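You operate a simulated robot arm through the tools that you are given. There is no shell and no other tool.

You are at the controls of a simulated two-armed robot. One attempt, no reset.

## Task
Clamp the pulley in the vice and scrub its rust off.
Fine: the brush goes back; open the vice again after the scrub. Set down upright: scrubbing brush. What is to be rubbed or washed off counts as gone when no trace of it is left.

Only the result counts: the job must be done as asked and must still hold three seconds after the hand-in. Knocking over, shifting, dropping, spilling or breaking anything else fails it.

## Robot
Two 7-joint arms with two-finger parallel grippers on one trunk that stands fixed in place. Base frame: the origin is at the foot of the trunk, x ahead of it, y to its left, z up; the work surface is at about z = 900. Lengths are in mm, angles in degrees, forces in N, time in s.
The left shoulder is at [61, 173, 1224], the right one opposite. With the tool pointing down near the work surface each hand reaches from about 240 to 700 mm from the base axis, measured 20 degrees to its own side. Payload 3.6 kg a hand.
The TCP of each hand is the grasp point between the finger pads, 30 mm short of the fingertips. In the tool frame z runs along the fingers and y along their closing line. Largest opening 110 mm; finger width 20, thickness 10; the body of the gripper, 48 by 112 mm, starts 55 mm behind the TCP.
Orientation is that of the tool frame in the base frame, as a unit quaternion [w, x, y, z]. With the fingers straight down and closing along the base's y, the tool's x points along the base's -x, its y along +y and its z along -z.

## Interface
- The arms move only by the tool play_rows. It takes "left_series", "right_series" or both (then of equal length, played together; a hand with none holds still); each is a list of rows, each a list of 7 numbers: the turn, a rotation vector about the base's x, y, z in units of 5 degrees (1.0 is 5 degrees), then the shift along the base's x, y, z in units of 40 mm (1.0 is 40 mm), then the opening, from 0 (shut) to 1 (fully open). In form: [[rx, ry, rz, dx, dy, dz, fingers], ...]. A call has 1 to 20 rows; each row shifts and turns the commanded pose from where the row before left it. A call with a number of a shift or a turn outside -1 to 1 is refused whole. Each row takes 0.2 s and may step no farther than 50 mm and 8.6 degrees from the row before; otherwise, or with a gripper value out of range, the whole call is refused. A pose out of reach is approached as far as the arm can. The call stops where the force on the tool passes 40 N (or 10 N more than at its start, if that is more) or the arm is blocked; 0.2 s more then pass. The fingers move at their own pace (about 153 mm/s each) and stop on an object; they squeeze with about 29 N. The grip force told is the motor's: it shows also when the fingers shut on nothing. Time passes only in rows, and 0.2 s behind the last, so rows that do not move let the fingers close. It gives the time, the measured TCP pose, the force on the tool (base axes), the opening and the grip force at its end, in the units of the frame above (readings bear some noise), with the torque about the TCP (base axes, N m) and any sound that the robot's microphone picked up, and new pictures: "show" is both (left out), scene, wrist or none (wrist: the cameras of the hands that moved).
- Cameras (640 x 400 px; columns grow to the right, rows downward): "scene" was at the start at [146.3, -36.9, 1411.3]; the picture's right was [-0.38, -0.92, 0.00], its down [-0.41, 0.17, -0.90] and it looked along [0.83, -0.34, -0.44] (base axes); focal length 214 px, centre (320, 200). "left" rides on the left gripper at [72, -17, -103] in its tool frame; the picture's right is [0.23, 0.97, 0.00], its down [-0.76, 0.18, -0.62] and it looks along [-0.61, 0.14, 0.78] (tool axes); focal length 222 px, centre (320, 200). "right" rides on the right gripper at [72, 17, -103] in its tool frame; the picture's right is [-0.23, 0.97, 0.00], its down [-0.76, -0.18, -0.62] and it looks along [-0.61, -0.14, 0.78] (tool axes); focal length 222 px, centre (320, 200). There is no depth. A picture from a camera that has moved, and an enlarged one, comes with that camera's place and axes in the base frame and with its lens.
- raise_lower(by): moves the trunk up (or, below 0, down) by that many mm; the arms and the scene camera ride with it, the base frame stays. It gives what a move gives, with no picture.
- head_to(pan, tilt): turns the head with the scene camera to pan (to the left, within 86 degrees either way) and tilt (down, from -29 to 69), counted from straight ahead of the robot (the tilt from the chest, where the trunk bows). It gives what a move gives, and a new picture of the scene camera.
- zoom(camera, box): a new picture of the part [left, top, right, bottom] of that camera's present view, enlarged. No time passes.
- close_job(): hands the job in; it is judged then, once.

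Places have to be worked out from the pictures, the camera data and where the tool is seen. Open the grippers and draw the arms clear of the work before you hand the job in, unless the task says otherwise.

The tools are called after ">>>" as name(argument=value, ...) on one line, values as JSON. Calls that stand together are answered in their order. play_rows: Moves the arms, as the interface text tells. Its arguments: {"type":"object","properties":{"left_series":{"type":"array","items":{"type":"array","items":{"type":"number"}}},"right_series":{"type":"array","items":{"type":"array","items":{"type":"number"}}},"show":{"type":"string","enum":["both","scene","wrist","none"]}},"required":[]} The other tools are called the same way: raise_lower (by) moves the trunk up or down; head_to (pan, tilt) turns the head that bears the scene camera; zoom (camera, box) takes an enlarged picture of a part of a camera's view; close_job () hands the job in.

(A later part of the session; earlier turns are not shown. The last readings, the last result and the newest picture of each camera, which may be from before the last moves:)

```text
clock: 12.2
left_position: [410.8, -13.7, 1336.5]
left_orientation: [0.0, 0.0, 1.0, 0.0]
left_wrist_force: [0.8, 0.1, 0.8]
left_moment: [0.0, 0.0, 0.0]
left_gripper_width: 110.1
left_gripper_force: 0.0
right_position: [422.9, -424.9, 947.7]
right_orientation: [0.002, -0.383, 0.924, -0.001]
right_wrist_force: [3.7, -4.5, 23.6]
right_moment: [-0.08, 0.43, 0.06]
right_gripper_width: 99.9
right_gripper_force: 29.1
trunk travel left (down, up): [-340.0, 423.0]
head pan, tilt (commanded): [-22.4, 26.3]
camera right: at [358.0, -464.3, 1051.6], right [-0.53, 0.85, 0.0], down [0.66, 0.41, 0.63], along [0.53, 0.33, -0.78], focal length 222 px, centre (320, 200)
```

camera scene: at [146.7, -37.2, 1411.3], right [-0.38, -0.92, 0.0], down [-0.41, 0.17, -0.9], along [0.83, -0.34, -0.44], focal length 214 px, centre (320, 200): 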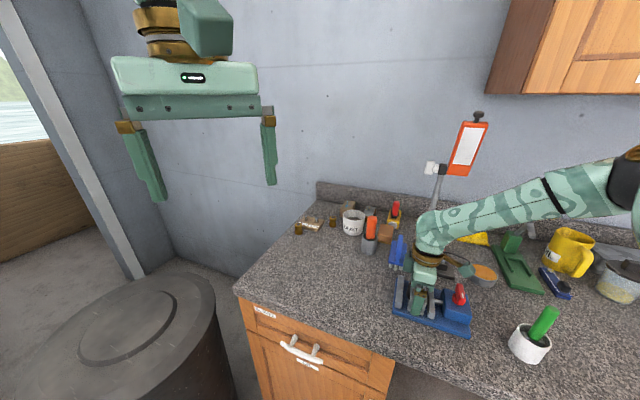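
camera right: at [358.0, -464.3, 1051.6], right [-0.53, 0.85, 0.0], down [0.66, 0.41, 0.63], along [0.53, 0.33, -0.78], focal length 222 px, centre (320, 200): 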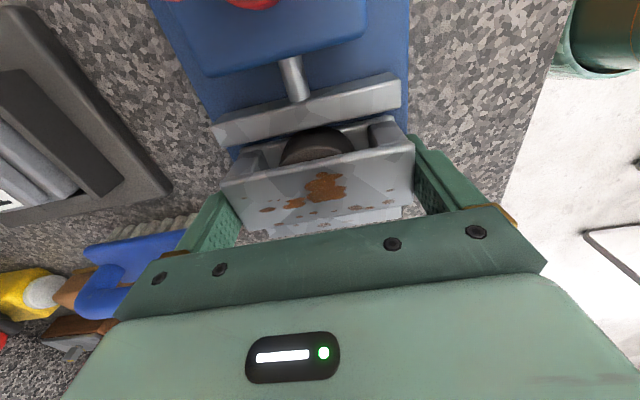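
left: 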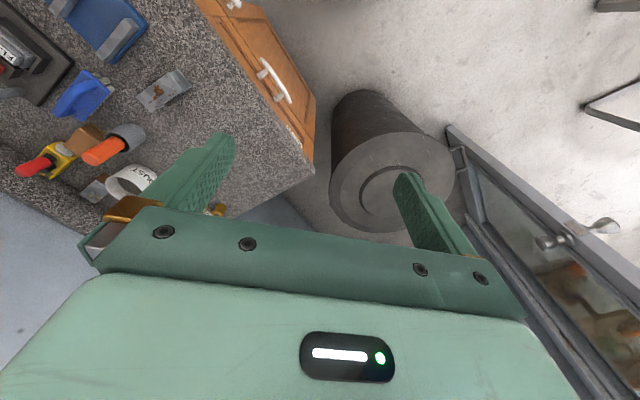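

Contact: the base now pushes back with about 24 N. I'll ease up by about 1.3 mm, open the fingers and look.

>>> play_rows(right_series=[[0, 0, 0, 0, 0, 0.035, 0.7], [0, 0, 0, 0, 0, 0, 0.7], [0, 0, 0, 0, 0, 0, 1], [0, 0, 0, 0, 0, 0, 1], [0, 0, 0, 0, 0, 0, 1]], show="both")

>>> zoom(camera="scene", box=[385, 260, 465, 330])

>>> zoom(camera="right", box=[160, 40, 480, 240])

```text
clock: 13.4
left_position: [411.6, -15.8, 1335.1]
left_orientation: [0.0, 0.0, 1.0, 0.001]
left_wrist_force: [-0.6, -0.7, -0.5]
left_moment: [-0.01, -0.03, 0.03]
left_gripper_width: 110.1
left_gripper_force: 0.1
right_position: [421.2, -426.9, 949.8]
right_orientation: [0.001, -0.383, 0.924, 0.001]
right_wrist_force: [0.3, 0.2, -0.3]
right_moment: [0.01, -0.01, -0.02]
right_gripper_width: 110.0
right_gripper_force: 0.2
trunk travel left (down, up): [-340.0, 423.0]
head pan, tilt (commanded): [-22.4, 26.3]
camera scene: at [146.5, -36.9, 1411.3], right [-0.38, -0.92, 0.0], down [-0.41, 0.17, -0.9], along [0.83, -0.34, -0.44], focal length 214 px, centre (320, 200)
camera right: at [358.8, -465.3, 1051.1], right [-0.53, 0.85, 0.0], down [0.66, 0.41, 0.62], along [0.53, 0.33, -0.78], focal length 222 px, centre (320, 200)
```

scene: 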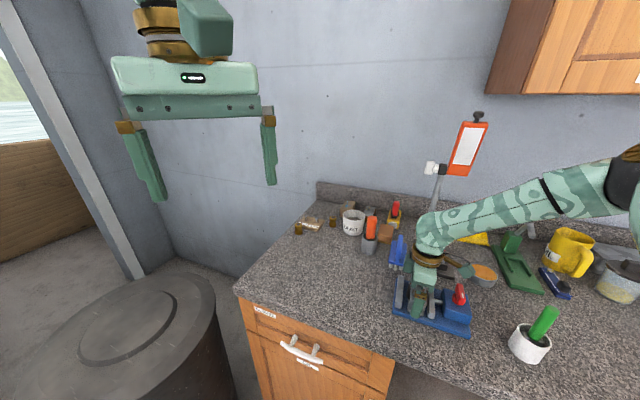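
right: 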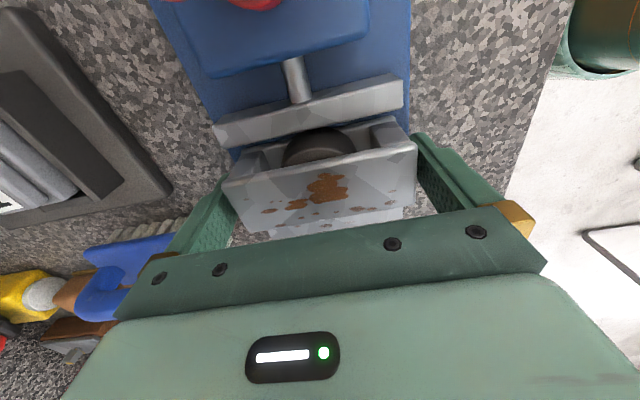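

```text
5.71 times, centred on (425, 295) of scene
camera zoom: at [146.5, -36.9, 1411.3], right [-0.38, -0.92, 0.0], down [-0.41, 0.17, -0.9], along [0.83, -0.34, -0.44], focal length 1226 px, centre (-280, -343)
```

zoom: 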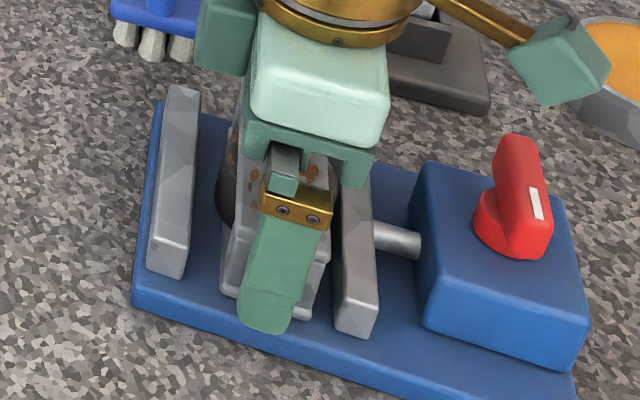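

```text
2.00 times, centred on (320, 140) of right
camera zoom: at [358.8, -465.3, 1051.1], right [-0.53, 0.85, 0.0], down [0.66, 0.41, 0.62], along [0.53, 0.33, -0.78], focal length 444 px, centre (320, 320)
```

zoom: 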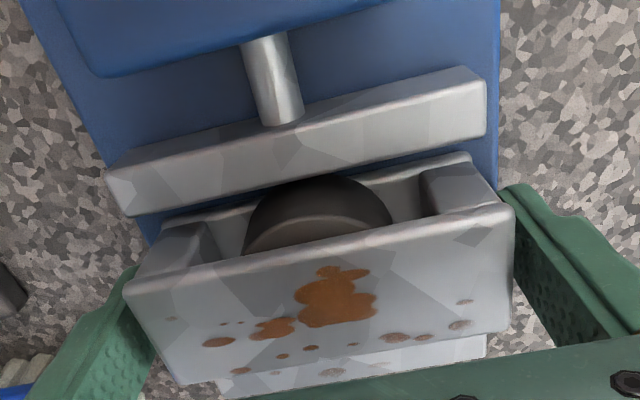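

The pulley now stands freely between the jaws. I'll raise the hand, then move over the knob while turning the tool to yaw -45° so the fingers close across the knob bar.

>>> play_rows(right_series=[[0, 0, 0, 0, 0, 0.3, 1], [0, 0, 0, 0, 0, 0.65, 1], [0, 0, 0, 0, 0, 0.7, 1], [0, 0, 0, 0, 0, 0.7, 1], [0, 0, 0, 0, 0, 0, 1]], show="none")

>>> play_rows(right_series=[[0, 0, -1, -0.095, -0.086, 0, 1], [0, 0, -1, -0.095, -0.086, 0, 1], [0, 0, -1, -0.095, -0.086, 0, 1], [0, 0, -1, -0.095, -0.086, 0, 1], [0, 0, -1, -0.095, -0.086, 0, 1], [0, 0, -1, -0.095, -0.086, 0, 1], [0, 0, -1, -0.095, -0.086, 0, 1], [0, 0, -1, -0.095, -0.086, 0, 1], [0, 0, -1, -0.095, -0.086, 0, 1], [0, 0, -1, -0.095, -0.086, 0, 1], [0, 0, -1, -0.095, -0.086, 0, 1], [0, 0, -1, -0.095, -0.086, 0, 1], [0, 0, -1, -0.095, -0.086, 0, 1], [0, 0, -1, -0.095, -0.086, 0, 1], [0, 0, -1, -0.095, -0.086, 0, 1], [0, 0, -1, -0.095, -0.086, 0, 1], [0, 0, -1, -0.095, -0.086, 0, 1], [0, 0, -1, -0.095, -0.086, 0, 1], [0, 0, 0, 0, 0, 0, 1]], show="both")

>>> zoom(camera="right", box=[200, 60, 460, 240])

>>> zoom(camera="scene", box=[385, 250, 485, 340])

```text
clock: 14.6
left_position: [412.1, -15.8, 1334.8]
left_orientation: [-0.001, -0.001, 1.0, 0.001]
left_wrist_force: [-0.4, 0.8, -0.1]
left_moment: [0.04, -0.01, -0.02]
left_gripper_width: 109.9
left_gripper_force: 0.0
right_position: [422.7, -424.0, 1044.6]
right_orientation: [0.0, -0.382, 0.924, 0.001]
right_wrist_force: [0.5, 0.1, 0.1]
right_moment: [-0.02, 0.0, 0.0]
right_gripper_width: 110.0
right_gripper_force: 0.0
trunk travel left (down, up): [-340.0, 423.0]
head pan, tilt (commanded): [-22.4, 26.3]
```

```text
clock: 18.6
left_position: [411.5, -15.6, 1335.1]
left_orientation: [0.001, -0.001, 1.0, 0.0]
left_wrist_force: [-0.6, 0.1, 0.0]
left_moment: [0.01, -0.03, 0.0]
left_gripper_width: 109.9
left_gripper_force: 0.1
right_position: [353.8, -487.2, 1044.6]
right_orientation: [0.001, 0.383, 0.924, 0.0]
right_wrist_force: [0.1, 0.0, 0.2]
right_moment: [-0.02, 0.01, -0.02]
right_gripper_width: 110.2
right_gripper_force: 0.0
trunk travel left (down, up): [-340.0, 423.0]
head pan, tilt (commanded): [-22.4, 26.3]
camera scene: at [146.4, -36.9, 1411.3], right [-0.38, -0.92, 0.0], down [-0.41, 0.17, -0.9], along [0.83, -0.34, -0.44], focal length 214 px, centre (320, 200)
camera right: at [313.8, -423.1, 1146.8], right [0.85, 0.53, 0.0], down [0.41, -0.66, 0.62], along [0.33, -0.53, -0.78], focal length 222 px, centre (320, 200)
```

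scene: 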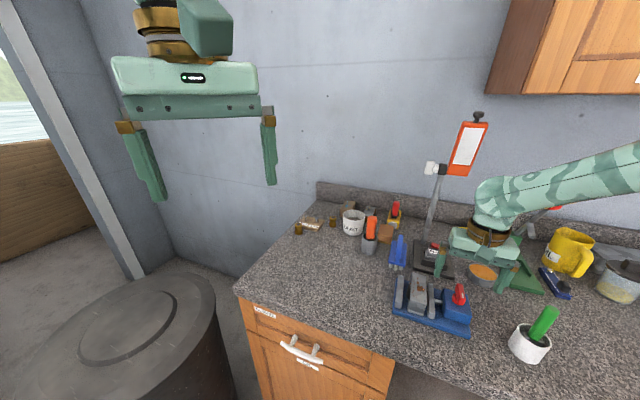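
right: 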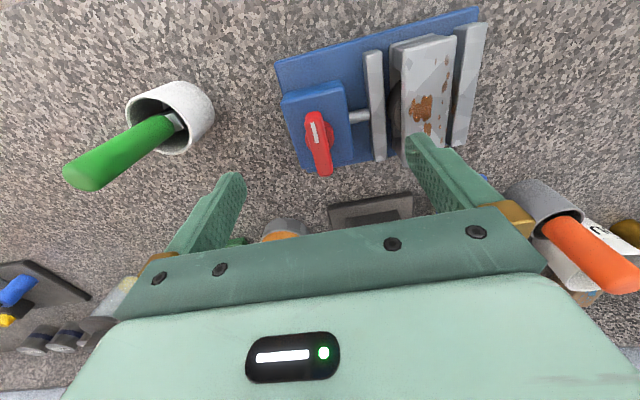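

```text
2.22 times, centred on (330, 150) of right
camera zoom: at [313.8, -423.1, 1146.8], right [0.85, 0.53, 0.0], down [0.41, -0.66, 0.62], along [0.33, -0.53, -0.78], focal length 494 px, centre (298, 311)
```

zoom: 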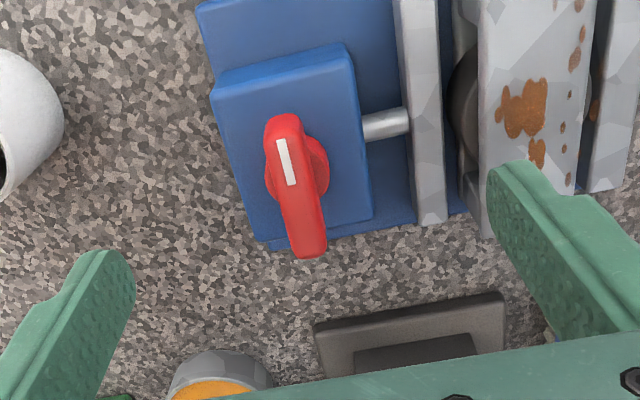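

```text
4.44 times, centred on (435, 295) of scene
camera zoom: at [146.4, -36.9, 1411.3], right [-0.38, -0.92, 0.0], down [-0.41, 0.17, -0.9], along [0.83, -0.34, -0.44], focal length 953 px, centre (-191, -222)
```

zoom: 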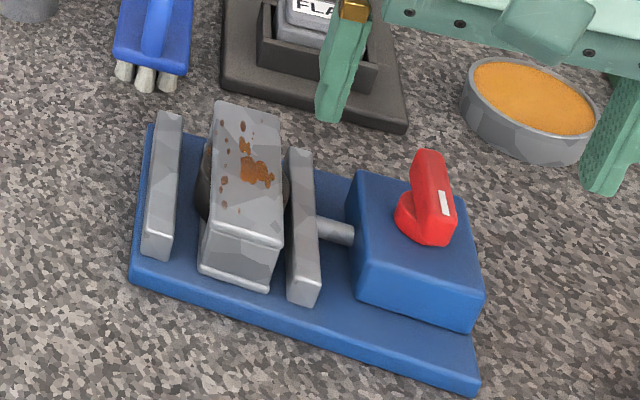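

The pulley stands between the jaws and the knob centre is about (355,-489.5), with its bar along -45°. I'll narrow the fingers to about 50 mm, shift a few mm and descend so the tips straddle the bar just above the disc.

>>> play_rows(right_series=[[0, 0, 0, 0.043, -0.068, 0, 0.45], [0, 0, 0, 0, 0, 0, 0.45], [0, 0, 0, 0, 0, -0.5, 0.45], [0, 0, 0, 0, 0, -0.5, 0.45], [0, 0, 0, 0, 0, 0, 0.45], [0, 0, 0, 0, 0, 0, 0.45]], show="both")

>>> zoom(camera="right", box=[200, 60, 460, 240])

>>> zoom(camera="scene", box=[430, 260, 490, 320])

```text
clock: 20.0
left_position: [411.9, -15.5, 1334.5]
left_orientation: [0.0, 0.0, 1.0, 0.0]
left_wrist_force: [-0.5, 0.5, 0.2]
left_moment: [-0.01, 0.04, 0.01]
left_gripper_width: 109.8
left_gripper_force: 0.1
right_position: [355.8, -490.3, 1005.2]
right_orientation: [0.0, 0.383, 0.924, 0.0]
right_wrist_force: [-0.2, -0.9, -0.9]
right_moment: [0.02, 0.01, 0.0]
right_gripper_width: 49.5
right_gripper_force: 0.0
trunk travel left (down, up): [-340.0, 423.0]
head pan, tilt (commanded): [-22.4, 26.3]
camera scene: at [146.5, -37.1, 1411.3], right [-0.38, -0.92, 0.0], down [-0.41, 0.17, -0.9], along [0.83, -0.34, -0.44], focal length 214 px, centre (320, 200)
camera right: at [314.8, -426.3, 1106.6], right [0.85, 0.53, 0.0], down [0.41, -0.66, 0.62], along [0.33, -0.53, -0.78], focal length 222 px, centre (320, 200)
```

scene: 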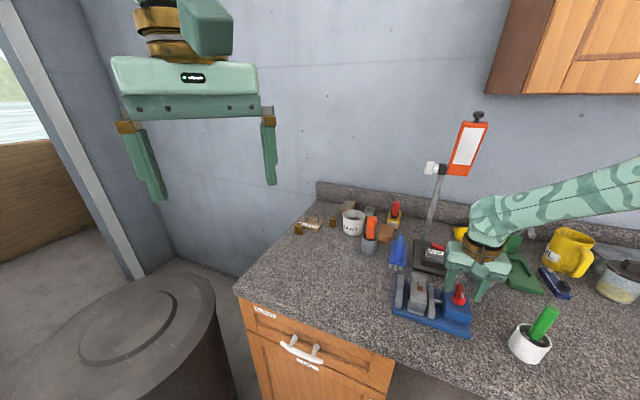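
right: 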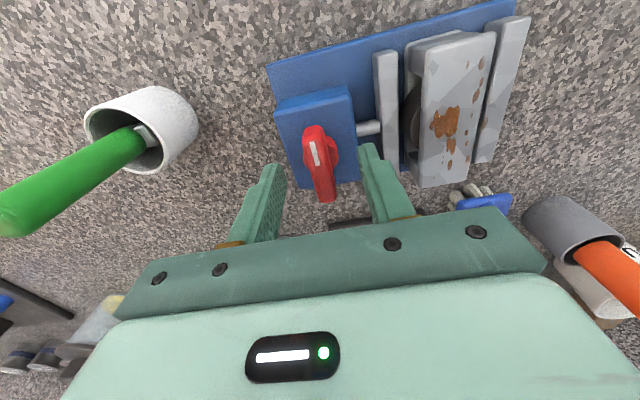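

```text
2.22 times, centred on (330, 150) of right
camera zoom: at [314.8, -426.3, 1106.6], right [0.85, 0.53, 0.0], down [0.41, -0.66, 0.62], along [0.33, -0.53, -0.78], focal length 494 px, centre (298, 311)
```

zoom: 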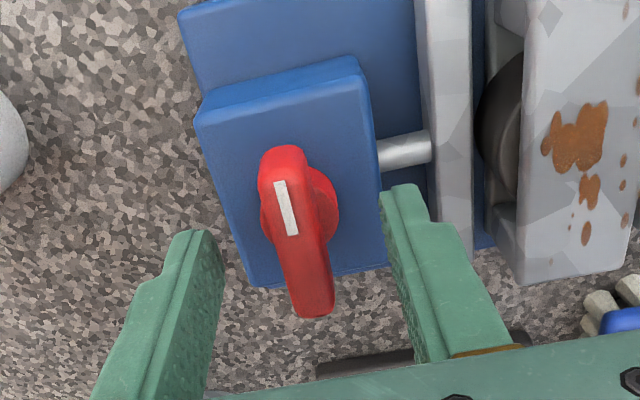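

```text
6.67 times, centred on (460, 290) of scene
camera zoom: at [146.5, -37.1, 1411.3], right [-0.38, -0.92, 0.0], down [-0.41, 0.17, -0.9], along [0.83, -0.34, -0.44], focal length 1430 px, centre (-613, -400)
```

zoom: 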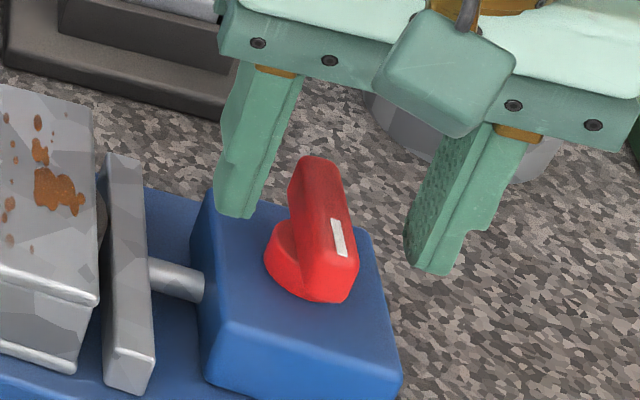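

The bar is centred between the fingers. I'll lower another 9 mm and close on it.

>>> play_rows(right_series=[[0, 0, 0, 0, 0, -0.22, 0.45], [0, 0, 0, 0, 0, 0, 0.3], [0, 0, 0, 0, 0, 0, 0.0], [0, 0, 0, 0, 0, 0, 0.0], [0, 0, 0, 0, 0, 0, 0.0]], show="both")

>>> zoom(camera="scene", box=[430, 260, 490, 320])

```text
clock: 21.2
left_position: [411.8, -14.5, 1335.0]
left_orientation: [0.0, 0.0, 1.0, 0.0]
left_wrist_force: [-0.2, 0.5, 0.2]
left_moment: [-0.02, -0.01, -0.01]
left_gripper_width: 109.9
left_gripper_force: 0.0
right_position: [354.9, -489.8, 996.3]
right_orientation: [0.001, 0.383, 0.924, 0.001]
right_wrist_force: [0.9, 0.4, -3.6]
right_moment: [-0.66, -0.75, -0.05]
right_gripper_width: 13.7
right_gripper_force: 45.3
trunk travel left (down, up): [-340.0, 423.0]
head pan, tilt (commanded): [-22.4, 26.3]
camera scene: at [146.7, -36.8, 1411.3], right [-0.38, -0.92, 0.0], down [-0.41, 0.17, -0.9], along [0.83, -0.34, -0.44], focal length 214 px, centre (320, 200)
camera right: at [314.9, -426.4, 1098.1], right [0.85, 0.53, 0.0], down [0.41, -0.66, 0.62], along [0.33, -0.53, -0.78], focal length 222 px, centre (320, 200)
```

scene: 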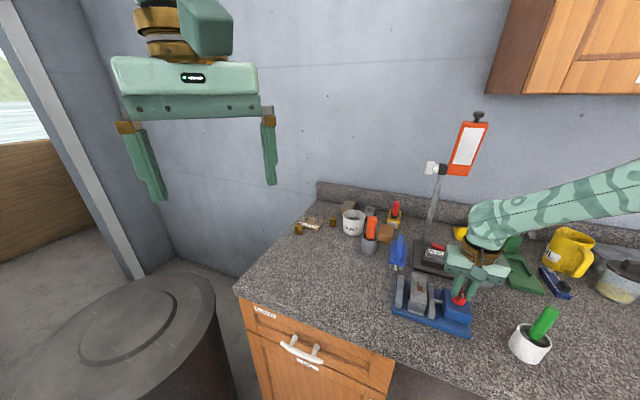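
right: 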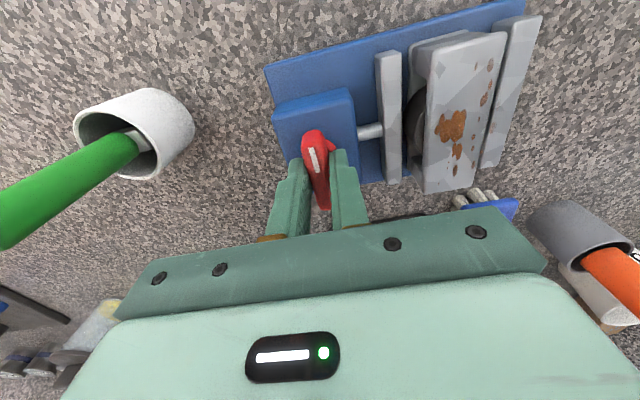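

```text
6.67 times, centred on (460, 290) of scene
camera zoom: at [146.7, -36.8, 1411.3], right [-0.38, -0.92, 0.0], down [-0.41, 0.17, -0.9], along [0.83, -0.34, -0.44], focal length 1430 px, centre (-613, -400)
```

zoom: 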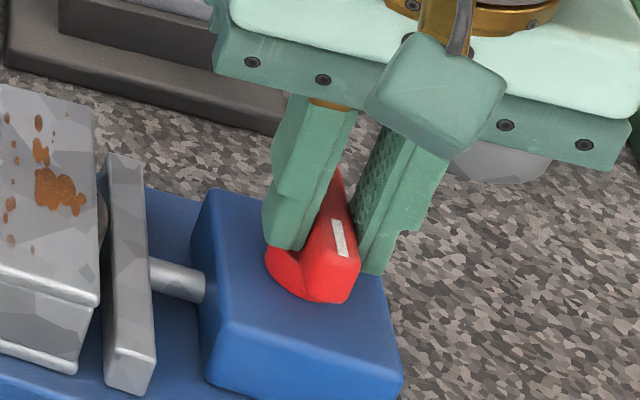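

The fingers hold the knob bar at a width of 13.7. I'll try turning it clockwise by 15° and watch the torque and the jaw.

>>> play_rows(right_series=[[0, 0, -0.5, 0, 0, 0, 0.0], [0, 0, -0.5, 0, 0, 0, 0.0], [0, 0, -1, 0, 0, 0, 0.0], [0, 0, -1, 0, 0, 0, 0.0], [0, 0, 0, 0, 0, 0, 0.0]], show="both")

>>> zoom(camera="scene", box=[390, 260, 490, 330])

```text
clock: 22.4
left_position: [412.6, -15.9, 1335.7]
left_orientation: [0.0, 0.0, 1.0, 0.0]
left_wrist_force: [-0.3, -1.1, 0.6]
left_moment: [-0.06, -0.01, -0.01]
left_gripper_width: 110.0
left_gripper_force: 0.0
right_position: [356.0, -489.9, 996.2]
right_orientation: [0.002, 0.501, 0.866, 0.0]
right_wrist_force: [8.3, -7.1, 11.7]
right_moment: [0.7, 0.44, 0.0]
right_gripper_width: 13.5
right_gripper_force: 45.1
trunk travel left (down, up): [-340.0, 423.0]
head pan, tilt (commanded): [-22.4, 26.3]
camera scene: at [146.8, -37.0, 1411.4], right [-0.38, -0.92, 0.0], down [-0.41, 0.17, -0.9], along [0.83, -0.34, -0.44], focal length 214 px, centre (320, 200)
camera right: at [333.0, -417.8, 1098.0], right [0.96, 0.29, 0.0], down [0.22, -0.75, 0.63], along [0.18, -0.6, -0.78], focal length 222 px, centre (320, 200)
```

scene: 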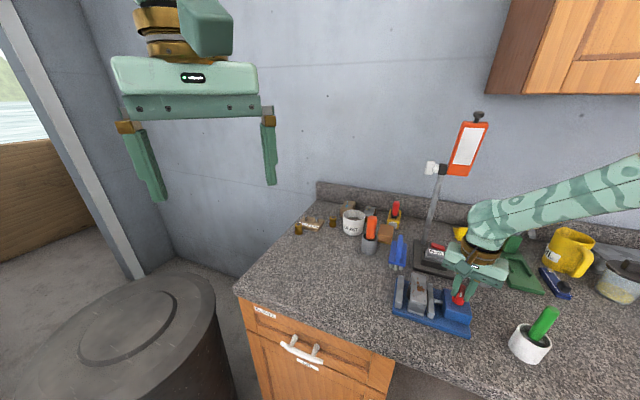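
right: 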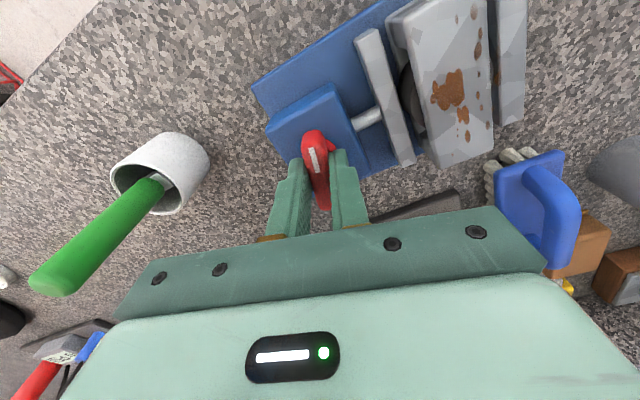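

```text
5.71 times, centred on (440, 295) of scene
camera zoom: at [146.8, -37.0, 1411.4], right [-0.38, -0.92, 0.0], down [-0.41, 0.17, -0.9], along [0.83, -0.34, -0.44], focal length 1226 px, centre (-366, -343)
```

zoom: 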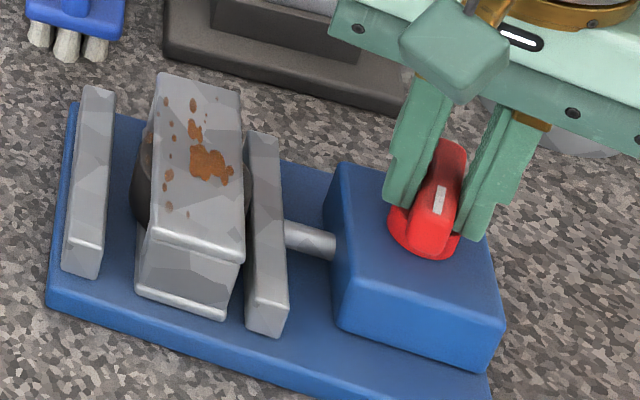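

The knob turns freely and the jaw seems to have advanced by 1 to 2 mm, so clockwise closes it. I'll continue 30° more.

>>> play_rows(right_series=[[0, 0, -1, 0, 0, 0, 0.0], [0, 0, -1, 0, 0, 0, 0.0], [0, 0, -1, 0, 0, 0, 0.0], [0, 0, -1, 0, 0, 0, 0.0], [0, 0, -1, 0, 0, 0, 0.0], [0, 0, -1, 0, 0, 0, 0.0], [0, 0, 0, 0, 0, 0, 0.0]], show="both")

>>> zoom(camera="scene", box=[390, 260, 490, 330])

```text
clock: 24.0
left_position: [413.1, -15.3, 1334.5]
left_orientation: [0.0, -0.001, 1.0, 0.0]
left_wrist_force: [-0.1, -0.3, 1.1]
left_moment: [0.01, -0.04, -0.03]
left_gripper_width: 110.0
left_gripper_force: 0.0
right_position: [357.4, -488.7, 994.7]
right_orientation: [-0.001, 0.707, 0.707, 0.0]
right_wrist_force: [14.1, 4.8, 4.4]
right_moment: [1.03, -0.38, 0.01]
right_gripper_width: 13.7
right_gripper_force: 44.5
trunk travel left (down, up): [-340.0, 423.0]
head pan, tilt (commanded): [-22.4, 26.3]
camera scene: at [148.3, -35.9, 1411.1], right [-0.38, -0.92, 0.0], down [-0.41, 0.17, -0.9], along [0.83, -0.34, -0.45], focal length 214 px, centre (320, 200)
camera right: at [373.0, -416.5, 1098.1], right [0.97, -0.23, 0.0], down [-0.18, -0.76, 0.62], along [-0.14, -0.61, -0.78], focal length 222 px, centre (320, 200)
```

scene: 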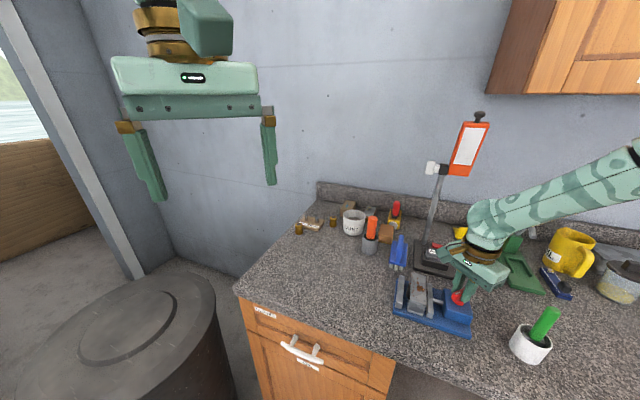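
right: 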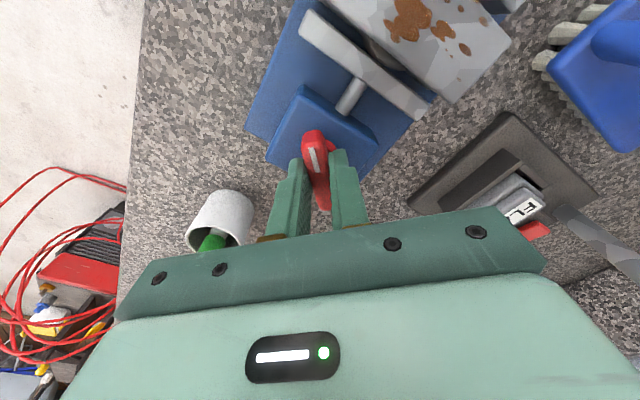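

```text
5.71 times, centred on (440, 295) of scene
camera zoom: at [148.3, -35.9, 1411.1], right [-0.38, -0.92, 0.0], down [-0.41, 0.17, -0.9], along [0.83, -0.34, -0.45], focal length 1226 px, centre (-366, -343)
```

zoom: 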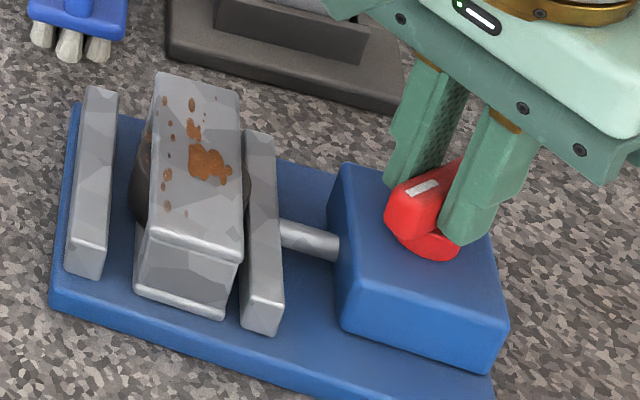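

The jaw is closing (the rod has lengthened visibly). There's a 14 N side load in x, so I'll shift +1.5 mm in x while continuing another 25°.

>>> play_rows(right_series=[[0, 0, -1, 0.03, 0.01, 0, 0.0], [0, 0, -1, 0.01, 0, 0, 0.0], [0, 0, -1, 0, 0, 0, 0.0], [0, 0, -1, 0, 0, 0, 0.0], [0, 0, -1, 0, 0, 0, 0.0], [0, 0, 0, 0, 0, 0, 0.0]], show="both")

>>> zoom(camera="scene", box=[390, 260, 490, 330])

```text
clock: 25.4
left_position: [412.1, -15.5, 1334.7]
left_orientation: [-0.002, 0.0, 1.0, 0.0]
left_wrist_force: [-0.6, -0.2, 0.5]
left_moment: [0.01, 0.02, 0.02]
left_gripper_width: 109.7
left_gripper_force: 0.0
right_position: [358.2, -489.4, 996.4]
right_orientation: [0.002, 0.844, 0.536, -0.002]
right_wrist_force: [16.1, -2.1, 12.4]
right_moment: [-0.28, -0.13, 0.03]
right_gripper_width: 14.1
right_gripper_force: 44.7
trunk travel left (down, up): [-340.0, 423.0]
head pan, tilt (commanded): [-22.4, 26.3]
camera scene: at [148.1, -36.3, 1411.2], right [-0.38, -0.92, 0.0], down [-0.41, 0.17, -0.9], along [0.83, -0.34, -0.45], focal length 214 px, centre (320, 200)
camera right: at [403.0, -430.3, 1097.9], right [0.79, -0.62, 0.0], down [-0.48, -0.61, 0.63], along [-0.39, -0.49, -0.78], focal length 222 px, centre (320, 200)
```

scene: 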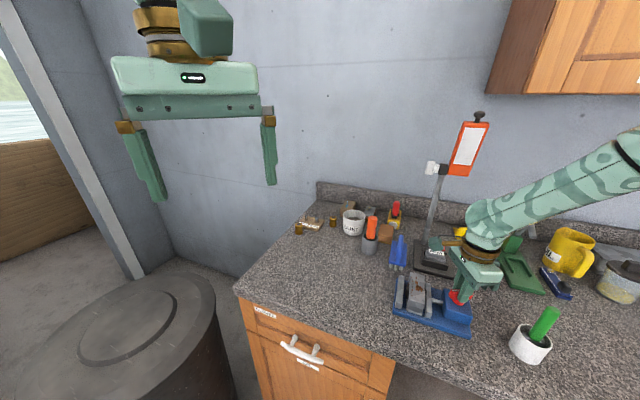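
right: 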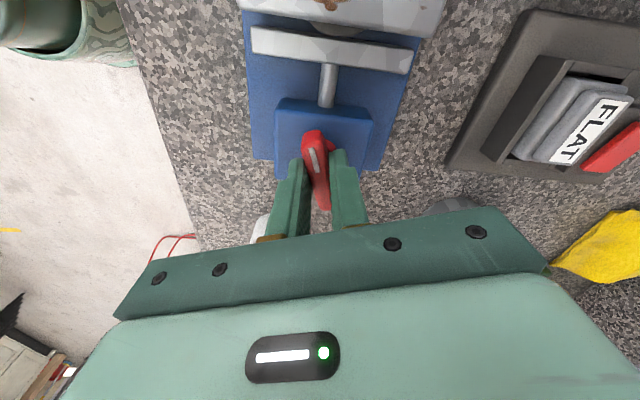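

```text
5.71 times, centred on (440, 295) of scene
camera zoom: at [148.1, -36.3, 1411.2], right [-0.38, -0.92, 0.0], down [-0.41, 0.17, -0.9], along [0.83, -0.34, -0.45], focal length 1226 px, centre (-366, -343)
```

zoom: 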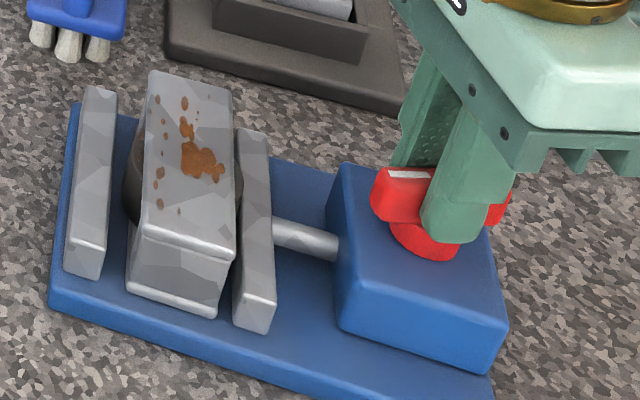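

The jaw is now pushing the pulley toward the fixed jaw. I'll continue clockwise another 20° with a small x relief.

>>> play_rows(right_series=[[0, 0, -1, 0.025, 0, 0, 0.0], [0, 0, -1, 0.0, 0, 0, 0.0], [0, 0, -1, 0, 0, 0, 0.0], [0, 0, -1, 0, 0, 0, 0.0], [0, 0, 0, 0, 0, 0, 0.0]], show="both")

>>> zoom(camera="scene", box=[390, 260, 490, 330])

```text
clock: 26.6
left_position: [413.7, -15.2, 1334.9]
left_orientation: [-0.001, 0.0, 1.0, 0.001]
left_wrist_force: [0.6, 0.6, -1.4]
left_moment: [-0.02, 0.03, 0.01]
left_gripper_width: 110.1
left_gripper_force: 0.0
right_position: [359.4, -489.2, 995.9]
right_orientation: [0.001, 0.924, 0.382, -0.001]
right_wrist_force: [15.6, -12.6, 17.7]
right_moment: [-1.14, 0.62, 0.04]
right_gripper_width: 13.8
right_gripper_force: 44.7
trunk travel left (down, up): [-340.0, 423.0]
head pan, tilt (commanded): [-22.4, 26.3]
camera scene: at [147.8, -37.2, 1411.2], right [-0.38, -0.92, 0.0], down [-0.41, 0.17, -0.9], along [0.83, -0.34, -0.45], focal length 214 px, centre (320, 200)
camera right: at [421.0, -450.2, 1098.0], right [0.53, -0.85, 0.0], down [-0.66, -0.41, 0.63], along [-0.53, -0.33, -0.78], focal length 222 px, centre (320, 200)
```

scene: 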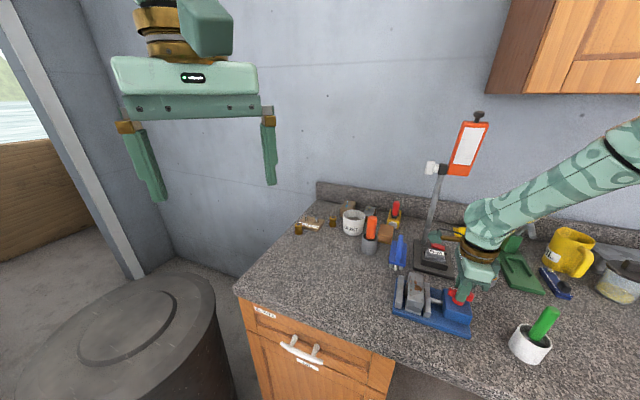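
right: 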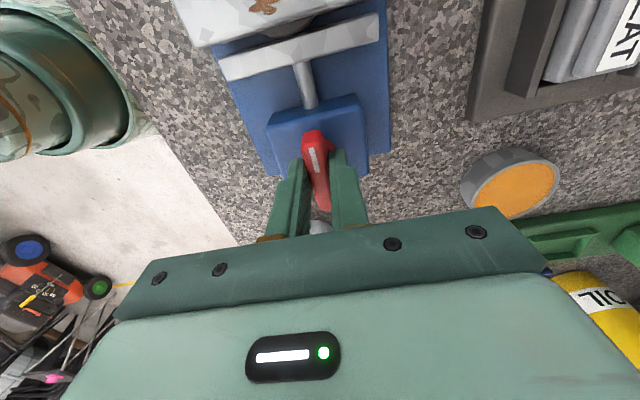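

```text
5.71 times, centred on (440, 295) of scene
camera zoom: at [147.8, -37.2, 1411.2], right [-0.38, -0.92, 0.0], down [-0.41, 0.17, -0.9], along [0.83, -0.34, -0.45], focal length 1226 px, centre (-366, -343)
```

zoom: 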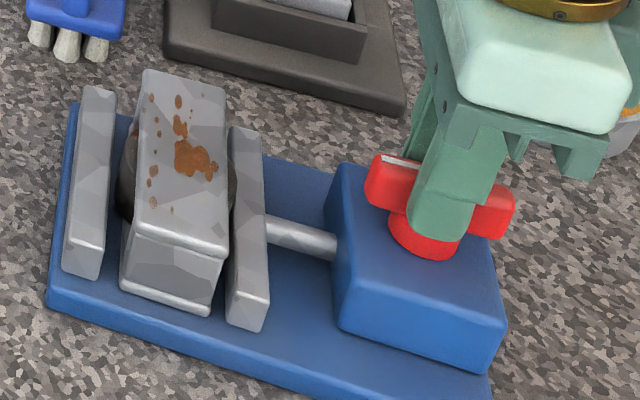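

The knob has turned 90° with no torsional resistance yet and the pulley still has a gap to the fixed jaw. I'll keep turning 20° more, relieving the side loads a little.

>>> play_rows(right_series=[[0, 0, -1, 0.03, -0.025, 0.015, 0.0], [0, 0, -1, 0.0, 0, 0.01, 0.0], [0, 0, -1, 0, 0, 0, 0.0], [0, 0, -1, 0, 0, 0, 0.0], [0, 0, 0, 0, 0, 0, 0.0]], show="both")

>>> zoom(camera="scene", box=[390, 260, 490, 330])

```text
clock: 27.8
left_position: [412.1, -17.3, 1336.0]
left_orientation: [-0.001, 0.0, 1.0, 0.001]
left_wrist_force: [0.6, -0.2, 0.5]
left_moment: [0.0, -0.02, 0.02]
left_gripper_width: 110.1
left_gripper_force: 0.0
right_position: [359.5, -489.8, 994.6]
right_orientation: [0.0, 0.976, 0.216, 0.0]
right_wrist_force: [9.7, -16.3, 12.7]
right_moment: [-0.6, 0.14, 0.03]
right_gripper_width: 14.0
right_gripper_force: 44.5
trunk travel left (down, up): [-340.0, 423.0]
head pan, tilt (commanded): [-22.4, 26.3]
camera scene: at [147.1, -38.4, 1411.2], right [-0.38, -0.92, 0.0], down [-0.41, 0.17, -0.9], along [0.83, -0.34, -0.45], focal length 214 px, centre (320, 200)
camera right: at [431.2, -475.1, 1098.0], right [0.2, -0.98, 0.0], down [-0.76, -0.16, 0.62], along [-0.61, -0.13, -0.78], focal length 222 px, centre (320, 200)
```

scene: 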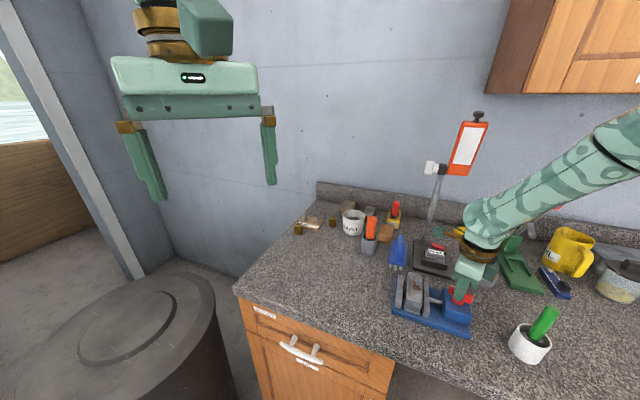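
right: 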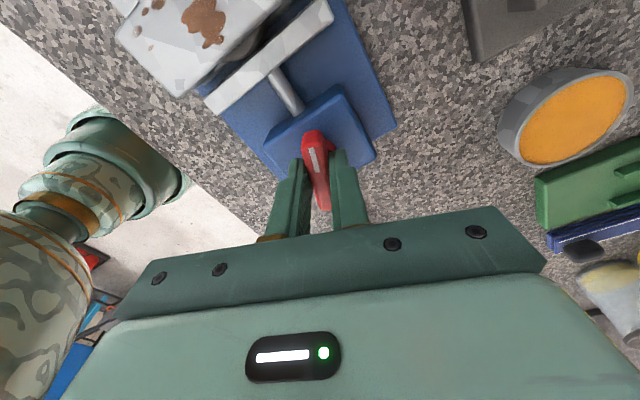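

```text
5.71 times, centred on (440, 295) of scene
camera zoom: at [147.1, -38.4, 1411.2], right [-0.38, -0.92, 0.0], down [-0.41, 0.17, -0.9], along [0.83, -0.34, -0.45], focal length 1226 px, centre (-366, -343)
```

zoom: 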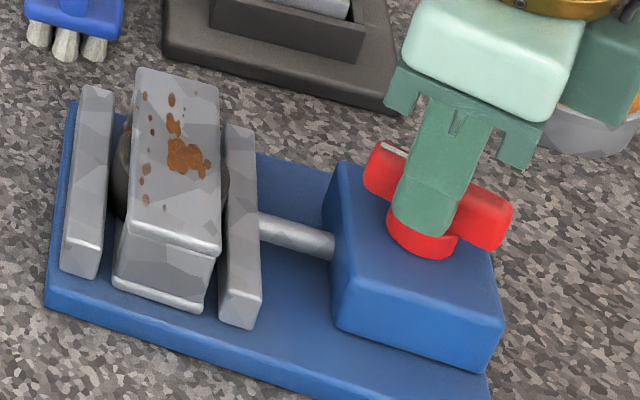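

Turned 110° so far and the jaw is still advancing smoothly. I'll continue another 20°.

>>> play_rows(right_series=[[0, 0, -1, 0.01, -0.02, 0.01, 0.0], [0, 0, -1, 0.0, 0, 0, 0.0], [0, 0, -1, 0, 0, 0, 0.0], [0, 0, -1, 0, 0, 0, 0.0], [0, 0, 0, 0, 0, 0, 0.0]], show="scene")

>>> zoom(camera="scene", box=[390, 260, 490, 330])

```text
clock: 29.0
left_position: [412.5, -15.9, 1335.5]
left_orientation: [-0.001, 0.0, 1.0, 0.0]
left_wrist_force: [-0.3, -0.8, 0.5]
left_moment: [0.01, -0.01, -0.01]
left_gripper_width: 109.8
left_gripper_force: 0.1
right_position: [359.2, -490.5, 995.0]
right_orientation: [-0.001, 0.999, 0.043, -0.002]
right_wrist_force: [6.8, -9.0, 4.3]
right_moment: [-0.35, 0.34, 1.19]
right_gripper_width: 15.4
right_gripper_force: 45.1
trunk travel left (down, up): [-340.0, 423.0]
head pan, tilt (commanded): [-22.4, 26.3]
camera scene: at [147.3, -37.9, 1411.2], right [-0.38, -0.92, 0.0], down [-0.41, 0.17, -0.9], along [0.83, -0.34, -0.45], focal length 214 px, centre (320, 200)
```

scene: 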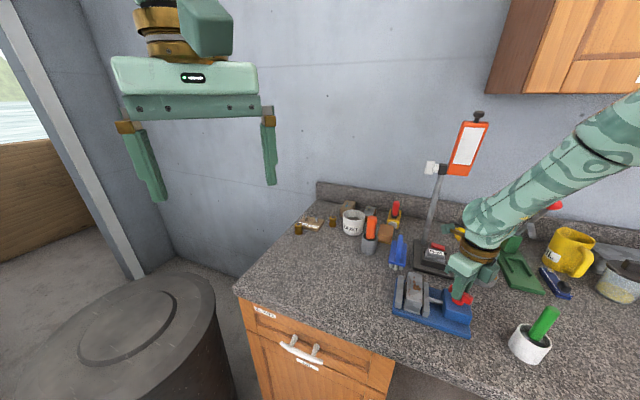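

```text
5.71 times, centred on (440, 295) of scene
camera zoom: at [147.3, -37.9, 1411.2], right [-0.38, -0.92, 0.0], down [-0.41, 0.17, -0.9], along [0.83, -0.34, -0.45], focal length 1226 px, centre (-366, -343)
```

zoom: 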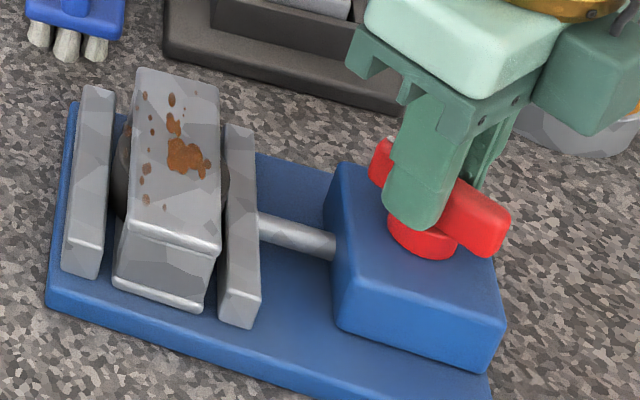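

Resistance has appeared: 1.19 N·m about z, the opening grew to 15.4, and the jaw stopped. The wheel now touches both jaws, so it's clamping. I'll add 4° more for firmness, then open the fingers.

>>> play_rows(right_series=[[0, 0, -0.8, 0, 0, 0, 0.0], [0, 0, 0, 0, 0, 0, 0.0]], show="wrist")

>>> zoom(camera="scene", box=[390, 260, 450, 320])

>>> zoom(camera="right", box=[60, 0, 400, 220])

```text
clock: 29.6
left_position: [412.9, -16.6, 1335.9]
left_orientation: [0.0, 0.0, 1.0, 0.001]
left_wrist_force: [-0.1, -0.3, -0.7]
left_moment: [0.0, -0.03, -0.03]
left_gripper_width: 109.9
left_gripper_force: 0.0
right_position: [359.5, -492.0, 995.5]
right_orientation: [-0.001, 1.0, 0.009, -0.001]
right_wrist_force: [6.0, -8.1, -5.0]
right_moment: [-0.64, -0.17, 1.17]
right_gripper_width: 16.7
right_gripper_force: 44.6
trunk travel left (down, up): [-340.0, 423.0]
head pan, tilt (commanded): [-22.4, 26.3]
camera right: at [431.6, -506.8, 1097.7], right [-0.21, -0.98, 0.0], down [-0.76, 0.16, 0.63], along [-0.61, 0.13, -0.78], focal length 222 px, centre (320, 200)
```

right: 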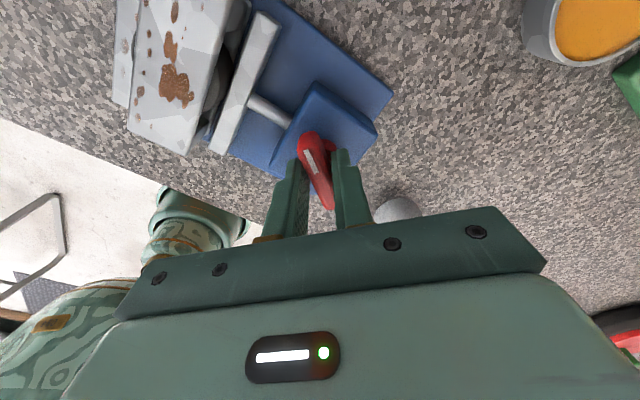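

```text
6.67 times, centred on (420, 290) of scene
camera zoom: at [147.6, -38.5, 1411.1], right [-0.38, -0.92, 0.0], down [-0.41, 0.17, -0.9], along [0.83, -0.34, -0.45], focal length 1430 px, centre (-347, -400)
```

zoom: 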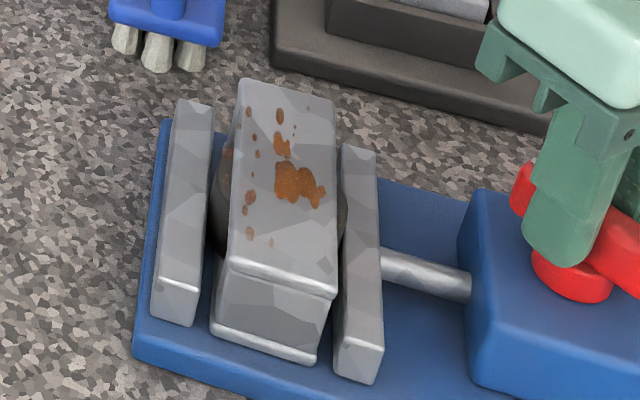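

```text
1.82 times, centred on (230, 110) of right
camera zoom: at [431.6, -506.8, 1097.7], right [-0.21, -0.98, 0.0], down [-0.76, 0.16, 0.63], along [-0.61, 0.13, -0.78], focal length 404 px, centre (484, 364)
```

zoom: 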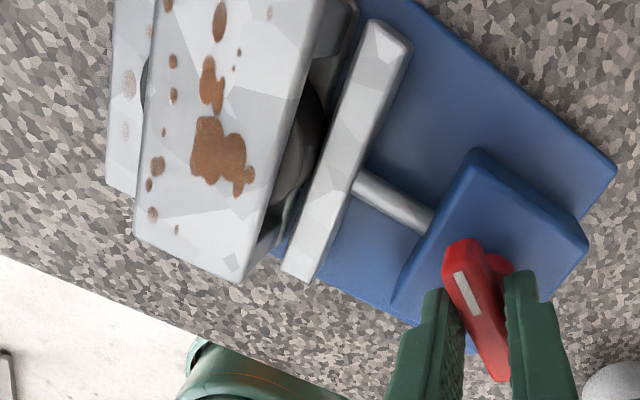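

The knob no longer yields (torque is steady at 1.17 and the bar slips between the fingers), so the pulley is clamped. I'll open the fingers, rise and see whether everything holds.

>>> play_rows(right_series=[[0, 0, 0, 0, 0, 0, 0.5], [0, 0, 0, 0, 0, 0, 0.5], [0, 0, 0, 0, 0, 0.5, 0.5], [0, 0, 0, 0, 0, 0.8, 0.5], [0, 0, 0, 0, 0, 0.6, 0.5], [0, 0, 0, 0, 0, 0, 0.5]], show="both")

>>> zoom(camera="scene", box=[390, 260, 490, 330])

>>> zoom(camera="right", box=[100, 0, 400, 220])

```text
clock: 31.0
left_position: [412.3, -14.9, 1335.5]
left_orientation: [0.0, 0.0, 1.0, 0.001]
left_wrist_force: [0.9, 0.1, -0.8]
left_moment: [-0.02, 0.04, -0.02]
left_gripper_width: 109.9
left_gripper_force: 0.2
right_position: [351.3, -503.2, 1064.1]
right_orientation: [0.0, 1.0, 0.011, 0.001]
right_wrist_force: [-0.4, 0.1, -0.6]
right_moment: [0.0, 0.0, 0.02]
right_gripper_width: 54.8
right_gripper_force: 0.1
right hand out of reach, approached as far as the arm can: row 4, 5
trunk travel left (down, up): [-340.0, 423.0]
head pan, tilt (commanded): [-22.4, 26.3]
camera scene: at [146.8, -36.7, 1411.3], right [-0.38, -0.92, 0.0], down [-0.41, 0.17, -0.9], along [0.83, -0.34, -0.44], focal length 214 px, centre (320, 200)
camera right: at [422.0, -518.4, 1166.6], right [-0.21, -0.98, 0.0], down [-0.77, 0.16, 0.62], along [-0.61, 0.13, -0.78], focal length 222 px, centre (320, 200)
```

scene: 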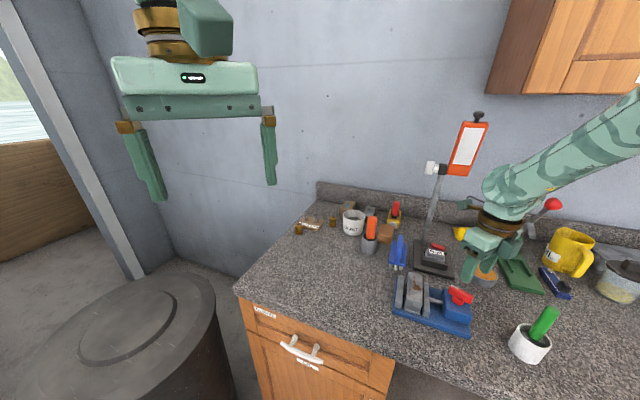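
right: 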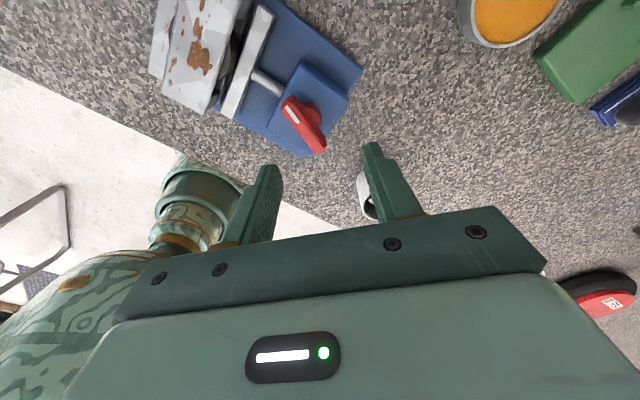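

```text
5.71 times, centred on (440, 295) of scene
camera zoom: at [146.8, -36.7, 1411.3], right [-0.38, -0.92, 0.0], down [-0.41, 0.17, -0.9], along [0.83, -0.34, -0.44], focal length 1226 px, centre (-366, -343)
```

zoom: 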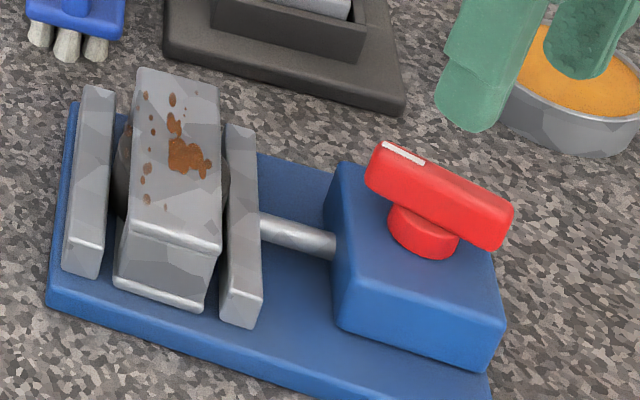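

```text
1.82 times, centred on (250, 110) of right
camera zoom: at [422.0, -518.4, 1166.6], right [-0.21, -0.98, 0.0], down [-0.77, 0.16, 0.62], along [-0.61, 0.13, -0.78], focal length 404 px, centre (447, 364)
```

zoom: 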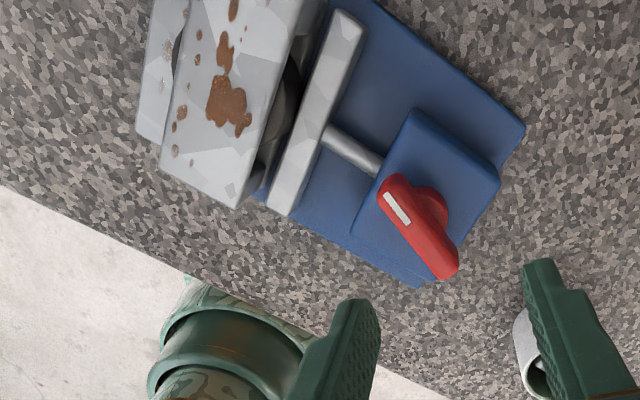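

The vice holds with the fingers off: the pulley is squeezed between the jaws and the knob stays turned. Next comes the brush, with its plate centre near (571,-496) and its handle bar along -45° with the top at z about 972. First I'll unwind the wrist in place.

>>> play_rows(right_series=[[0, 0, 1, 0, 0, 0, 0.5], [0, 0, 1, 0, 0, 0, 0.5], [0, 0, 1, 0, 0, 0, 0.5], [0, 0, 1, 0, 0, 0, 0.5], [0, 0, 1, 0, 0, 0, 0.5], [0, 0, 1, 0, 0, 0, 0.5], [0, 0, 1, 0, 0, 0, 0.5], [0, 0, 1, 0, 0, 0, 0.5], [0, 0, 1, 0, 0, 0, 0.5], [0, 0, 1, 0, 0, 0, 0.5], [0, 0, 1, 0, 0, 0, 0.5], [0, 0, 1, 0, 0, 0, 0.5], [0, 0, 1, 0, 0, 0, 0.5], [0, 0, 1, 0, 0, 0, 0.5], [0, 0, 1, 0, 0, 0, 0.5]], show="scene")

```text
clock: 34.2
left_position: [412.0, -15.5, 1336.1]
left_orientation: [0.001, 0.0, 1.0, 0.0]
left_wrist_force: [0.2, 0.2, -0.3]
left_moment: [-0.03, 0.03, -0.01]
left_gripper_width: 110.0
left_gripper_force: 0.0
right_position: [351.6, -502.7, 1061.2]
right_orientation: [0.0, 0.788, 0.616, -0.001]
right_wrist_force: [-1.3, 0.5, -0.4]
right_moment: [0.03, -0.03, 0.02]
right_gripper_width: 55.2
right_gripper_force: 0.1
trunk travel left (down, up): [-340.0, 423.0]
head pan, tilt (commanded): [-22.4, 26.3]
camera scene: at [146.3, -37.0, 1411.3], right [-0.38, -0.92, 0.0], down [-0.41, 0.17, -0.9], along [0.83, -0.34, -0.44], focal length 214 px, centre (320, 200)
```

scene: 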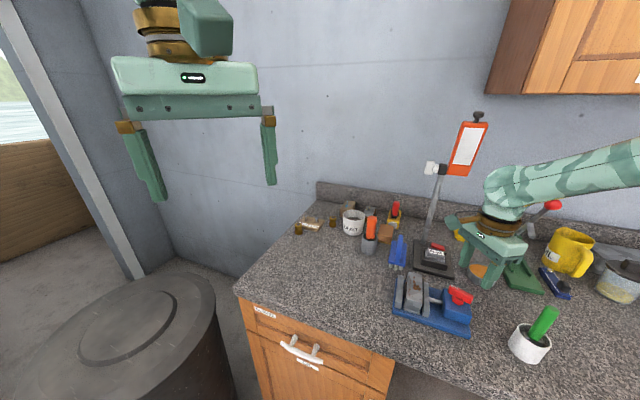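

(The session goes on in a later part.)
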